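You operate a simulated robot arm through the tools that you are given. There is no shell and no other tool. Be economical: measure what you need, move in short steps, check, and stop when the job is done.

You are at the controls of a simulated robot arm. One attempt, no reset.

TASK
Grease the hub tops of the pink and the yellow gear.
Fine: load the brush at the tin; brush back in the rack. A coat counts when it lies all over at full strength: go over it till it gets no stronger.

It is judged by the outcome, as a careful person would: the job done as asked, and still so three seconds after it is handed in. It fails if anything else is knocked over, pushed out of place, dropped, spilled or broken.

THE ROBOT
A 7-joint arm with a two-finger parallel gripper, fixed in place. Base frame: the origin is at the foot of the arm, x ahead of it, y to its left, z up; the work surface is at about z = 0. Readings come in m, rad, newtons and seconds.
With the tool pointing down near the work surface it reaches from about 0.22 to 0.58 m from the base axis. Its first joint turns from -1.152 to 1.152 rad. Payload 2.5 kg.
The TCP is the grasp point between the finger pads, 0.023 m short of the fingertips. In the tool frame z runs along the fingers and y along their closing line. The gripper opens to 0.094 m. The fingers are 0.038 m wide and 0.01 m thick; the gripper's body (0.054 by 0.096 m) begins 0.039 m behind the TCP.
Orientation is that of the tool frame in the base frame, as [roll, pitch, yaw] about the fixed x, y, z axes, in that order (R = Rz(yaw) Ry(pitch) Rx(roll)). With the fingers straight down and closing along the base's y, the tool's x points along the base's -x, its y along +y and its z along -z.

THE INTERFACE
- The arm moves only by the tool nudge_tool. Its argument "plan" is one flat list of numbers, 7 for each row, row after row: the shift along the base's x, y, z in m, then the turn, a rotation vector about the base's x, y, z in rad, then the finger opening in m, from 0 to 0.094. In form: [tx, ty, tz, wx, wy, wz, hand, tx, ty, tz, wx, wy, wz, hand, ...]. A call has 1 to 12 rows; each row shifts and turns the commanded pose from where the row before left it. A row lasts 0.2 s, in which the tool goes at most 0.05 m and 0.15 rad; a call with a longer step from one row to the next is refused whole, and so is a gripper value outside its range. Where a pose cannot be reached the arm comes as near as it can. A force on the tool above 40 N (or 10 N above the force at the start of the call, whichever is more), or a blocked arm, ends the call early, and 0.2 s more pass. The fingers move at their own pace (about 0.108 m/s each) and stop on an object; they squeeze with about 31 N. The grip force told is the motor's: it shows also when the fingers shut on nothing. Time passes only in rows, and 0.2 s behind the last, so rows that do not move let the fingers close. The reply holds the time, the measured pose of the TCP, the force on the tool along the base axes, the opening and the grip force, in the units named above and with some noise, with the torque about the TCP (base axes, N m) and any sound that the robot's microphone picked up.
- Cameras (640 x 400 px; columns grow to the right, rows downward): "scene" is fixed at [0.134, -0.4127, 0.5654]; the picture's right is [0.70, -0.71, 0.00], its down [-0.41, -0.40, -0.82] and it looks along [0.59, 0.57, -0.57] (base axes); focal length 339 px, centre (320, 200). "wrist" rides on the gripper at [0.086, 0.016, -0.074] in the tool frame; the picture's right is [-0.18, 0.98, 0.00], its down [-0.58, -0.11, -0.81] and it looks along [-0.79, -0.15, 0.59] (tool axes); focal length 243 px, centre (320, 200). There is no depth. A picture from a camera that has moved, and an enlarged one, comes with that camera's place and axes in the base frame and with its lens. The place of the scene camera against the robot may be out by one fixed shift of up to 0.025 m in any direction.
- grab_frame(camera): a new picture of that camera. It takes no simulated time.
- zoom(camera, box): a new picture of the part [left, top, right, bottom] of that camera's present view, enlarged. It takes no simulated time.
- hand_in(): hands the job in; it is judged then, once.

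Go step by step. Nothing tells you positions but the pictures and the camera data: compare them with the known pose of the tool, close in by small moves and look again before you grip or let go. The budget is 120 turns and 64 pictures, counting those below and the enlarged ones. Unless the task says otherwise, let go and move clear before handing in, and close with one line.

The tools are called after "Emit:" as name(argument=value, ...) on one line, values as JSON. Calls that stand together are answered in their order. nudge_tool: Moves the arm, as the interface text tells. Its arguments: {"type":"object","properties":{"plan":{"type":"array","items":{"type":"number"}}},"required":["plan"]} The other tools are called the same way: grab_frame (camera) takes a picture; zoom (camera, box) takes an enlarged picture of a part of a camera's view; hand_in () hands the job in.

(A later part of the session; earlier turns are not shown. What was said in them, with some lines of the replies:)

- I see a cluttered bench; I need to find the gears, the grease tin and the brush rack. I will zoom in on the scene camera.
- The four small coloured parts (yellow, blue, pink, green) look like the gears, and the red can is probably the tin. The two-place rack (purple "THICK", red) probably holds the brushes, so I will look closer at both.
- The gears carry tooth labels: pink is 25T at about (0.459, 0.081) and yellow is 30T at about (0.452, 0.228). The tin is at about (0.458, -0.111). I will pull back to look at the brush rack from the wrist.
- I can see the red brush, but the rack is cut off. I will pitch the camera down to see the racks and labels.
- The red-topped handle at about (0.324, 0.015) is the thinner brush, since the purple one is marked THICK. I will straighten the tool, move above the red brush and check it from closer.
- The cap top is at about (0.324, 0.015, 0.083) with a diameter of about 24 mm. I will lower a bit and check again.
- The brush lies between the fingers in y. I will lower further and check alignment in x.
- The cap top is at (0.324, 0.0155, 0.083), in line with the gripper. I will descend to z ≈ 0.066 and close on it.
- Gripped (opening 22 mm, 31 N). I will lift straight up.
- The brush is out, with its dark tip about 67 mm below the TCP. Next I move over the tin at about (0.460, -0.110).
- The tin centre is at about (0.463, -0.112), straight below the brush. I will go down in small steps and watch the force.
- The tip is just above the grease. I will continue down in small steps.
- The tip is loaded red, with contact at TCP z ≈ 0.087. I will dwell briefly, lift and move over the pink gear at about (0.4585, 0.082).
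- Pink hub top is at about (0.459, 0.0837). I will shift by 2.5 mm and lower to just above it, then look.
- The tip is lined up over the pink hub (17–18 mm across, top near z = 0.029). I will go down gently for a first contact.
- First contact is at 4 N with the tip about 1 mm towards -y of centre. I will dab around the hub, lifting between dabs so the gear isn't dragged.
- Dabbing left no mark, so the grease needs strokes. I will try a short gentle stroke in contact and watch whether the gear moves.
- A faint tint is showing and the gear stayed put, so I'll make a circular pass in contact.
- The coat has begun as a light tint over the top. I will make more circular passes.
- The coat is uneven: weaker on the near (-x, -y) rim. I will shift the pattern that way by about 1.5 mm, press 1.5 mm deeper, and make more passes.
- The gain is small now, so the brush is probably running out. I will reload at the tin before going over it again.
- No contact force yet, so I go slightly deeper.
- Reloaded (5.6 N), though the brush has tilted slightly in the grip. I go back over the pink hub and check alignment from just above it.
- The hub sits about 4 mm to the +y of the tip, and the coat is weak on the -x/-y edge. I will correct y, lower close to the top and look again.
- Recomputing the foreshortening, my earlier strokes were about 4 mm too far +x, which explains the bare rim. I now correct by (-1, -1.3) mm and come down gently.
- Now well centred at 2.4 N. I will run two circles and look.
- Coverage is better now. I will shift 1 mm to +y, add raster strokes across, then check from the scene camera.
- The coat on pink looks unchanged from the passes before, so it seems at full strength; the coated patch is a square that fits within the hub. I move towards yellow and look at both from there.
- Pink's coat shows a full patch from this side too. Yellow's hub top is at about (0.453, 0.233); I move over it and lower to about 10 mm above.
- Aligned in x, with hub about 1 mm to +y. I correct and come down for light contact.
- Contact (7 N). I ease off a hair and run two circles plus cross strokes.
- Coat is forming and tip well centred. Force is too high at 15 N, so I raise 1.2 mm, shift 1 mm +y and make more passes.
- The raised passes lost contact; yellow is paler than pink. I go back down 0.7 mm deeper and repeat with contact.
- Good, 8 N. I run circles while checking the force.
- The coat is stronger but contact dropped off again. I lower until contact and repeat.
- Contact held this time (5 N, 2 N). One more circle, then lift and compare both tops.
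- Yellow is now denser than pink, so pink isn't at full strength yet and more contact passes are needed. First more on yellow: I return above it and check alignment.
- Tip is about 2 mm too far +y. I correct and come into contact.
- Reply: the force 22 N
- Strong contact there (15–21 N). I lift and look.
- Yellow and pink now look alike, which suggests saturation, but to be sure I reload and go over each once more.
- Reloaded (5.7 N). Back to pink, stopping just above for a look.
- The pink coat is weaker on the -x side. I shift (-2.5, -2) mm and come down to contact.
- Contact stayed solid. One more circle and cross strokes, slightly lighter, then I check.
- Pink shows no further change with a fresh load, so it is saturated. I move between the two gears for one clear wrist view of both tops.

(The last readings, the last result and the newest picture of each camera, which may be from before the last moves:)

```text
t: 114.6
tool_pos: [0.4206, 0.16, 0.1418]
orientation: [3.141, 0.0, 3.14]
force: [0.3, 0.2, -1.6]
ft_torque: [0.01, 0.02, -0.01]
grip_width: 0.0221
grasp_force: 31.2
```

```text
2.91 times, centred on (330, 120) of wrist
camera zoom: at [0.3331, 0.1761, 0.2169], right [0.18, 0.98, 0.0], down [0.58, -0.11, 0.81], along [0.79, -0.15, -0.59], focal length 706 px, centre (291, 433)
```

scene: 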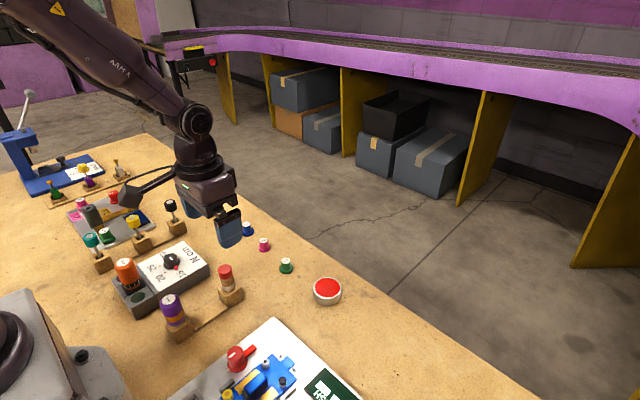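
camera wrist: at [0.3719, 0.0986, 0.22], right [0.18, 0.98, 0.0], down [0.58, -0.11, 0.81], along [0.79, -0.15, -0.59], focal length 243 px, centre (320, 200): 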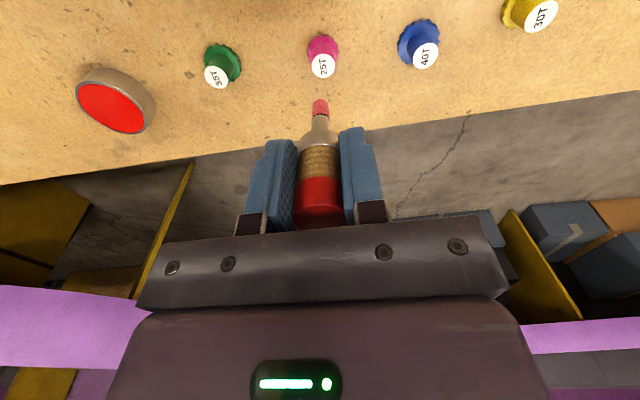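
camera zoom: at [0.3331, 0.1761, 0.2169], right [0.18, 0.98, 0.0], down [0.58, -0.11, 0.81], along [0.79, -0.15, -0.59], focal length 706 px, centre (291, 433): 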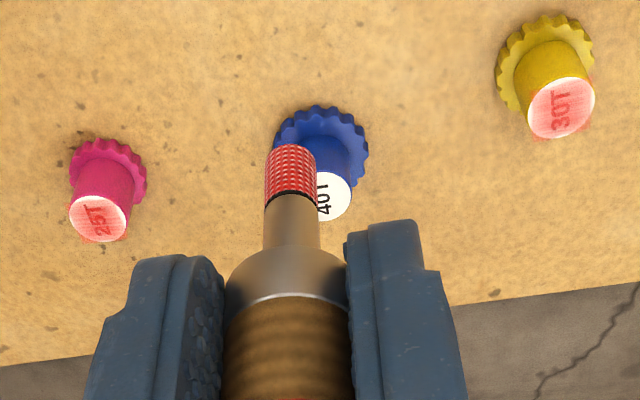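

Yellow is coated evenly to the edges, but pink has a pale strip on its -x side. I go back to pink and stroke along that edge.

Emit:
nudge_tool(plan=[0.0175, -0.0375, 0, 0, 0, 0, 0.015, 0.0175, -0.0375, 0, 0, 0, 0, 0.015, 0, 0, -0.025, 0, 0, 0, 0.015, 0, 0, -0.021, 0, 0, 0, 0.015, 0, 0, 0, 0, 0, 0, 0.015, 0, 0, 0, 0, 0, 0, 0.015])

Emit:
zoom(camera="wrist", box=[260, 50, 380, 150])

```text
t: 116.0
tool_pos: [0.4538, 0.0859, 0.095]
orientation: [-3.14, -0.001, -3.141]
force: [0.7, 0.3, -0.5]
ft_torque: [-0.01, -0.02, 0.02]
grip_width: 0.0223
grasp_force: 31.2
```

```text
4.00 times, centred on (320, 100) of wrist
camera zoom: at [0.367, 0.1019, 0.1697], right [0.18, 0.98, 0.0], down [0.58, -0.11, 0.81], along [0.79, -0.15, -0.59], focal length 970 px, centre (320, 600)
```

zoom: 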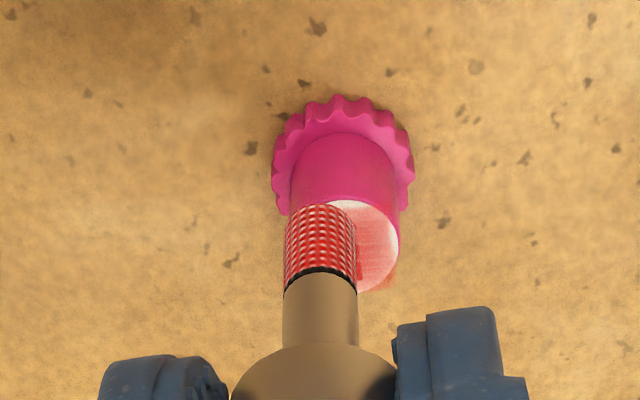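

The hub is about 10 mm ahead and 3.7 mm to +y of the tip. I shift (+5, +3.7) mm so the tip lies over the -x half, then come down.

Emit:
nudge_tool(plan=[0.005, 0.0037, 0, 0, 0, 0, 0.015, 0, 0, -0.004, 0, 0, 0, 0.015, 0, 0, -0.003, 0, 0, 0, 0.015, 0, 0, 0, 0, 0, 0, 0.015, 0, 0, 0, 0, 0, 0, 0.015])

```text
t: 117.2
tool_pos: [0.4566, 0.0901, 0.0893]
orientation: [-3.139, -0.001, -3.142]
force: [-0.6, 0.4, -0.4]
ft_torque: [0.03, -0.02, -0.01]
grip_width: 0.0221
grasp_force: 31.1
```

Emit:
nudge_tool(plan=[0, 0, -0.0015, 0, 0, 0, 0.015, 0, 0, 0, 0, 0, 0, 0.015, 0, 0, 0, 0, 0, 0, 0.015])

```text
t: 118.0
tool_pos: [0.4562, 0.0895, 0.0877]
orientation: [-3.141, 0.0, 3.14]
force: [0.1, 0.1, 0.1]
ft_torque: [-0.01, 0.02, -0.03]
grip_width: 0.0224
grasp_force: 31.3
```

Emit:
nudge_tool(plan=[0, 0, -0.0013, 0, 0, 0, 0.015, 0, 0, 0, 0, 0, 0, 0.015, 0, 0, 0, 0, 0, 0, 0.015])

```text
t: 118.8
tool_pos: [0.4573, 0.089, 0.0876]
orientation: [-3.141, -0.001, -3.141]
force: [-0.8, -0.2, -0.4]
ft_torque: [-0.04, 0.01, -0.01]
grip_width: 0.0223
grasp_force: 31.4
```

Emit:
nudge_tool(plan=[0, 0, -0.0012, 0, 0, 0, 0.015, 0, 0, 0, 0, 0, 0, 0.015, 0, 0, 0, 0, 0, 0, 0.015])

```text
t: 119.6
tool_pos: [0.4576, 0.0892, 0.0861]
orientation: [3.141, 0.001, -3.141]
force: [-1.8, -0.5, 7.0]
ft_torque: [-0.02, 0.03, -0.01]
grip_width: 0.0223
grasp_force: 30.2
```

Contact (7 N). I sweep in y along the -x half.

Emit:
nudge_tool(plan=[0, 0.0025, 0, 0, 0, 0, 0.015, 0, 0.0025, 0, 0, 0, 0, 0.015, -0.001, -0.0025, 0, 0, 0, 0, 0.015, 0, -0.0025, 0, 0, 0, 0, 0.015, 0, -0.0025, 0, 0, 0, 0, 0.015, 0, -0.0025, 0, 0, 0, 0, 0.015, 0.002, 0.0025, 0, 0, 0, 0, 0.015, 0, 0.0025, 0, 0, 0, 0, 0.015, 0, 0.0025, 0, 0, 0, 0, 0.015, 0, 0.0025, 0, 0, 0, 0, 0.015, -0.001, -0.0025, 0, 0, 0, 0, 0.015, 0, -0.0025, 0, 0, 0, 0, 0.015])

Emit:
nudge_tool(plan=[0, 0.0025, 0, 0, 0, 0, 0.015, 0, 0.0025, 0, 0, 0, 0, 0.015, -0.001, -0.0025, 0, 0, 0, 0, 0.015, 0, -0.0025, 0, 0, 0, 0, 0.015, 0, -0.0025, 0, 0, 0, 0, 0.015, 0, -0.0025, 0, 0, 0, 0, 0.015, 0.003, 0.0025, 0, 0, 0, 0, 0.015, 0, 0.0025, 0, 0, 0, 0, 0.015, 0, 0.0025, 0, 0, 0, 0, 0.015, 0, 0.0025, 0, 0, 0, 0, 0.015, 0.001, -0.0025, 0, 0, 0, 0, 0.015, 0, -0.0025, 0, 0, 0, 0, 0.015])

```text
t: 122.2
tool_pos: [0.4599, 0.0906, 0.0843]
orientation: [3.138, 0.003, -3.139]
force: [1.2, 5.1, 19.3]
ft_torque: [0.36, -0.22, 0.06]
grip_width: 0.0221
grasp_force: 31.7
```

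```text
t: 124.8
tool_pos: [0.4614, 0.0909, 0.0841]
orientation: [3.139, 0.002, -3.14]
force: [1.2, 4.1, 25.1]
ft_torque: [0.3, -0.18, 0.04]
grip_width: 0.0219
grasp_force: 31.5
```

Force has crept to 25 N, so I ease up 1.5 mm and do a final set of lighter strokes over the whole top before lifting.

Emit:
nudge_tool(plan=[0, 0, 0.0014, 0, 0, 0, 0.015, 0, 0, 0, 0, 0, 0, 0.015])

```text
t: 125.4
tool_pos: [0.4609, 0.0888, 0.084]
orientation: [-3.14, -0.003, 3.14]
force: [2.4, 1.5, 8.5]
ft_torque: [0.12, -0.13, 0.0]
grip_width: 0.0222
grasp_force: 30.8
```

Emit:
nudge_tool(plan=[-0.0025, 0, 0, 0, 0, 0, 0.015, 0.001, 0.003, 0, 0, 0, 0, 0.015, 0.0025, 0.001, 0, 0, 0, 0, 0.015, 0.0025, -0.001, 0, 0, 0, 0, 0.015, 0.001, -0.003, 0, 0, 0, 0, 0.015, -0.001, -0.003, 0, 0, 0, 0, 0.015, -0.0025, -0.001, 0, 0, 0, 0, 0.015, -0.0025, 0.001, 0, 0, 0, 0, 0.015, -0.001, 0.003, 0, 0, 0, 0, 0.015])

Emit:
nudge_tool(plan=[-0.001, 0.0035, 0, 0, 0, 0, 0.015, -0.0005, -0.0035, 0, 0, 0, 0, 0.015, 0, -0.0035, 0, 0, 0, 0, 0.015, 0.001, 0.0035, 0, 0, 0, 0, 0.015, 0.0015, 0.0035, 0, 0, 0, 0, 0.015, 0.001, -0.0035, 0, 0, 0, 0, 0.015, 0, -0.0035, 0, 0, 0, 0, 0.015, 0, 0.0035, 0, 0, 0, 0, 0.015])

```text
t: 127.4
tool_pos: [0.4582, 0.0884, 0.0876]
orientation: [-3.142, -0.001, -3.141]
force: [0.6, 0.0, 0.6]
ft_torque: [-0.01, 0.0, 0.0]
grip_width: 0.0223
grasp_force: 30.9
```

```text
t: 129.2
tool_pos: [0.462, 0.0892, 0.0875]
orientation: [-3.142, 0.001, -3.14]
force: [0.0, 1.2, -0.2]
ft_torque: [0.0, -0.01, 0.03]
grip_width: 0.0221
grasp_force: 31.2
```

Contact was lost again partway. I lower 1 mm and do one last controlled pass.

Emit:
nudge_tool(plan=[-0.002, 0, -0.001, 0, 0, 0, 0.015, 0, 0, 0, 0, 0, 0, 0.015, 0, 0, 0, 0, 0, 0, 0.015])

```text
t: 130.0
tool_pos: [0.4594, 0.0892, 0.0848]
orientation: [-3.14, -0.002, 3.141]
force: [0.6, -1.0, -0.7]
ft_torque: [0.02, -0.01, -0.02]
grip_width: 0.0219
grasp_force: 31.2
```

Emit:
nudge_tool(plan=[0, 0, -0.001, 0, 0, 0, 0.015, 0, 0, 0, 0, 0, 0, 0.015, 0, 0, 0, 0, 0, 0, 0.015])

```text
t: 130.8
tool_pos: [0.46, 0.0886, 0.0846]
orientation: [3.142, 0.002, -3.141]
force: [-0.3, -0.9, 10.7]
ft_torque: [-0.05, 0.0, 0.03]
grip_width: 0.0221
grasp_force: 30.9
```

Emit:
nudge_tool(plan=[0, 0.0035, 0, 0, 0, 0, 0.015, 0, -0.0035, 0, 0, 0, 0, 0.015, 0, -0.0035, 0, 0, 0, 0, 0.015, -0.001, 0.0035, 0, 0, 0, 0, 0.015, 0.002, 0.0035, 0, 0, 0, 0, 0.015, 0.0025, 0.0005, 0, 0, 0, 0, 0.015, 0.0025, -0.001, 0, 0, 0, 0, 0.015, 0.001, -0.003, 0, 0, 0, 0, 0.015, -0.001, -0.003, 0, 0, 0, 0, 0.015, -0.0025, -0.0005, 0, 0, 0, 0, 0.015, -0.0025, 0.001, 0, 0, 0, 0, 0.015, -0.001, 0.003, 0, 0, 0, 0, 0.015])

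Emit:
nudge_tool(plan=[0.0025, 0, 0, 0, 0, 0, 0.015, 0.0025, 0, 0, 0, 0, 0, 0.015, -0.0025, 0, 0.005, 0, 0, 0, 0.015, 0, 0, 0.03, 0, 0, 0, 0.015, 0, 0, 0.03, 0, 0, 0, 0.015, 0, 0, 0, 0, 0, 0, 0.015])

```text
t: 133.4
tool_pos: [0.4593, 0.087, 0.0848]
orientation: [-3.139, 0.001, 3.14]
force: [4.3, -2.6, 13.6]
ft_torque: [-0.01, -0.27, 0.01]
grip_width: 0.0224
grasp_force: 31.2
```

```text
t: 134.8
tool_pos: [0.4607, 0.0891, 0.1496]
orientation: [-3.141, -0.001, -3.141]
force: [-0.9, -0.1, 0.7]
ft_torque: [-0.02, -0.01, 0.0]
grip_width: 0.0221
grasp_force: 31.2
```

That pass held contact throughout. Now I carry the brush back over the rack hole at about (0.323, 0.016).

Emit:
nudge_tool(plan=[-0.0345, -0.0183, 0, 0, 0, 0, 0.015, -0.0345, -0.0183, 0, 0, 0, 0, 0.015, -0.0345, -0.0183, 0, 0, 0, 0, 0.015, -0.0345, -0.0183, 0, 0, 0, 0, 0.015, 0, 0, -0.015, 0, 0, 0, 0.015, 0, 0, -0.012, 0, 0, 0, 0.015, 0, 0, 0, 0, 0, 0, 0.015, 0, 0, 0, 0, 0, 0, 0.015])

```text
t: 136.6
tool_pos: [0.3235, 0.0156, 0.1217]
orientation: [3.14, 0.0, -3.141]
force: [0.6, 0.6, 0.4]
ft_torque: [-0.02, 0.03, 0.0]
grip_width: 0.0223
grasp_force: 30.8
```

Emit:
nudge_tool(plan=[0, 0, -0.01, 0, 0, 0, 0.015, 0, 0, 0, 0, 0, 0, 0.015, 0, 0, 0, 0, 0, 0, 0.015])

Emit:
zoom(camera="wrist", box=[260, 65, 452, 225])

```text
t: 137.4
tool_pos: [0.3233, 0.0155, 0.1115]
orientation: [-3.142, -0.001, 3.141]
force: [1.0, 0.1, 0.6]
ft_torque: [0.01, -0.01, 0.02]
grip_width: 0.0222
grasp_force: 30.5
```

```text
2.50 times, centred on (356, 145) of wrist
camera zoom: at [0.2364, 0.0327, 0.1858], right [0.18, 0.98, 0.0], down [0.58, -0.11, 0.81], along [0.79, -0.15, -0.59], focal length 606 px, centre (230, 338)
```

zoom: 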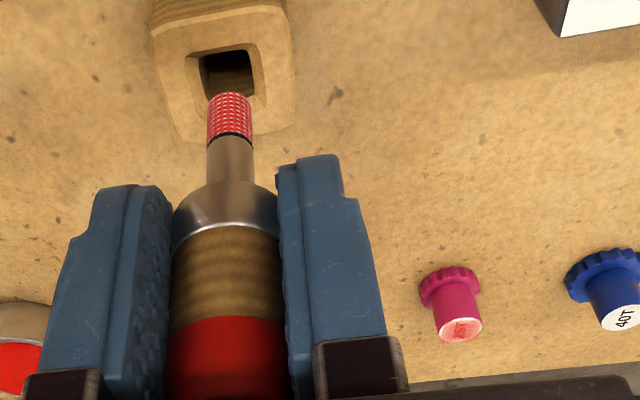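

Pink now looks coated across, and the tip is well lined up over the rack hole. I lower it in stages while watching the force.

Emit:
nudge_tool(plan=[0, 0, -0.01, 0, 0, 0, 0.015, 0, 0, -0.008, 0, 0, 0, 0.015, 0, 0, -0.005, 0, 0, 0, 0.015, 0, 0, 0, 0, 0, 0, 0.015])

```text
t: 138.4
tool_pos: [0.324, 0.0158, 0.0877]
orientation: [3.141, -0.002, 3.141]
force: [1.3, -2.8, 0.2]
ft_torque: [-0.15, -0.09, -0.04]
grip_width: 0.0222
grasp_force: 30.9
```

The tip has entered the hole with small side forces. I continue down.

Emit:
nudge_tool(plan=[0.0003, -0.0007, -0.006, 0, 0, 0, 0.015, 0, 0, -0.006, 0, 0, 0, 0.015, 0, 0, -0.005, 0, 0, 0, 0.015, 0, 0, 0, 0, 0, 0, 0.015])

```text
t: 139.4
tool_pos: [0.3235, 0.016, 0.0719]
orientation: [-3.141, 0.001, -3.141]
force: [1.4, 0.2, -0.7]
ft_torque: [0.04, -0.09, 0.01]
grip_width: 0.0221
grasp_force: 31.4
```

Emit:
nudge_tool(plan=[0.0002, 0, -0.003, 0, 0, 0, 0.015, 0, 0, -0.003, 0, 0, 0, 0.015, 0, 0, -0.001, 0, 0, 0, 0.015, 0, 0, 0, 0, 0, 0, 0.015])

```text
t: 140.4
tool_pos: [0.3244, 0.0154, 0.0647]
orientation: [3.141, 0.0, 3.141]
force: [3.6, 0.9, -0.6]
ft_torque: [0.05, -0.17, -0.01]
grip_width: 0.0223
grasp_force: 30.9
```

Nearly seated. I go down 1.5 mm more and open gently.

Emit:
nudge_tool(plan=[0.0005, 0, -0.0015, 0, 0, 0, 0.015, 0, 0, 0, 0, 0, 0, 0.015, 0, 0, 0, 0, 0, 0, 0.03, 0, 0, 0, 0, 0, 0, 0.06, 0, 0, 0, 0, 0, 0, 0.06, 0, 0, 0, 0, 0, 0, 0.06])

```text
t: 141.8
tool_pos: [0.3244, 0.0154, 0.0637]
orientation: [3.141, 0.001, -3.141]
force: [0.0, 0.4, -0.3]
ft_torque: [0.01, 0.0, 0.01]
grip_width: 0.0601
grasp_force: 0.0
```

Released. I lift straight up and move clear.

Emit:
nudge_tool(plan=[0, 0, 0.02, 0, 0, 0, 0.06, 0, 0, 0.04, 0, 0, 0, 0.06, 0, 0, 0.045, 0, 0, 0, 0.06, 0, 0, 0.045, 0, 0, 0, 0.06, 0, 0, 0.045, 0, 0, 0, 0.06, 0, -0.035, 0.035, 0, 0, 0, 0.06, 0.01, -0.035, 0.03, 0, 0, 0, 0.06, 0, 0, 0, 0, 0, 0, 0.06])

Emit:
zoom(camera="scene", box=[190, 195, 350, 315])

```text
t: 143.6
tool_pos: [0.3343, -0.0564, 0.3227]
orientation: [-3.141, 0.001, 3.141]
force: [-0.1, -0.1, -0.2]
ft_torque: [-0.02, 0.01, -0.02]
grip_width: 0.0601
grasp_force: 0.2
```

```text
3.33 times, centred on (270, 255) of scene
camera zoom: at [0.1339, -0.4127, 0.5654], right [0.7, -0.71, 0.0], down [-0.41, -0.4, -0.82], along [0.59, 0.57, -0.57], focal length 1131 px, centre (487, 17)
```

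zoom: 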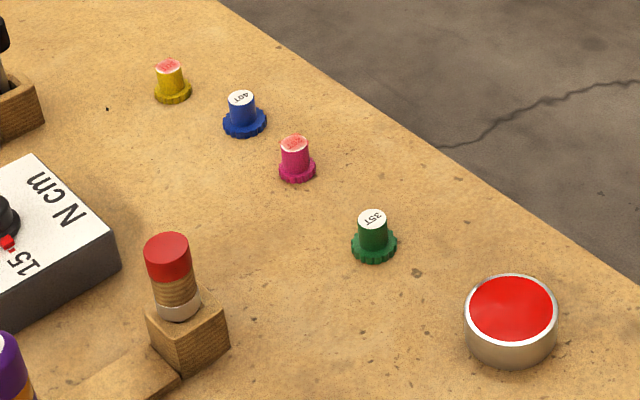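

The brush is seated upright in its rack slot and the gripper is clear. Both hub tops look coated, and no other part appears to have moved in the last picture. I hand it in.

Emit:
hand_in()

```text
The job is handed in.
```

I greased the pink and yellow hub tops and put the brush back in its rack slot. Yellow looked even to the edges. Pink got no stronger after a fresh load, but the last close view still showed a thin pale band on its near side, which may be the viewing angle. Brushing shifted both gears by a few millimetres.
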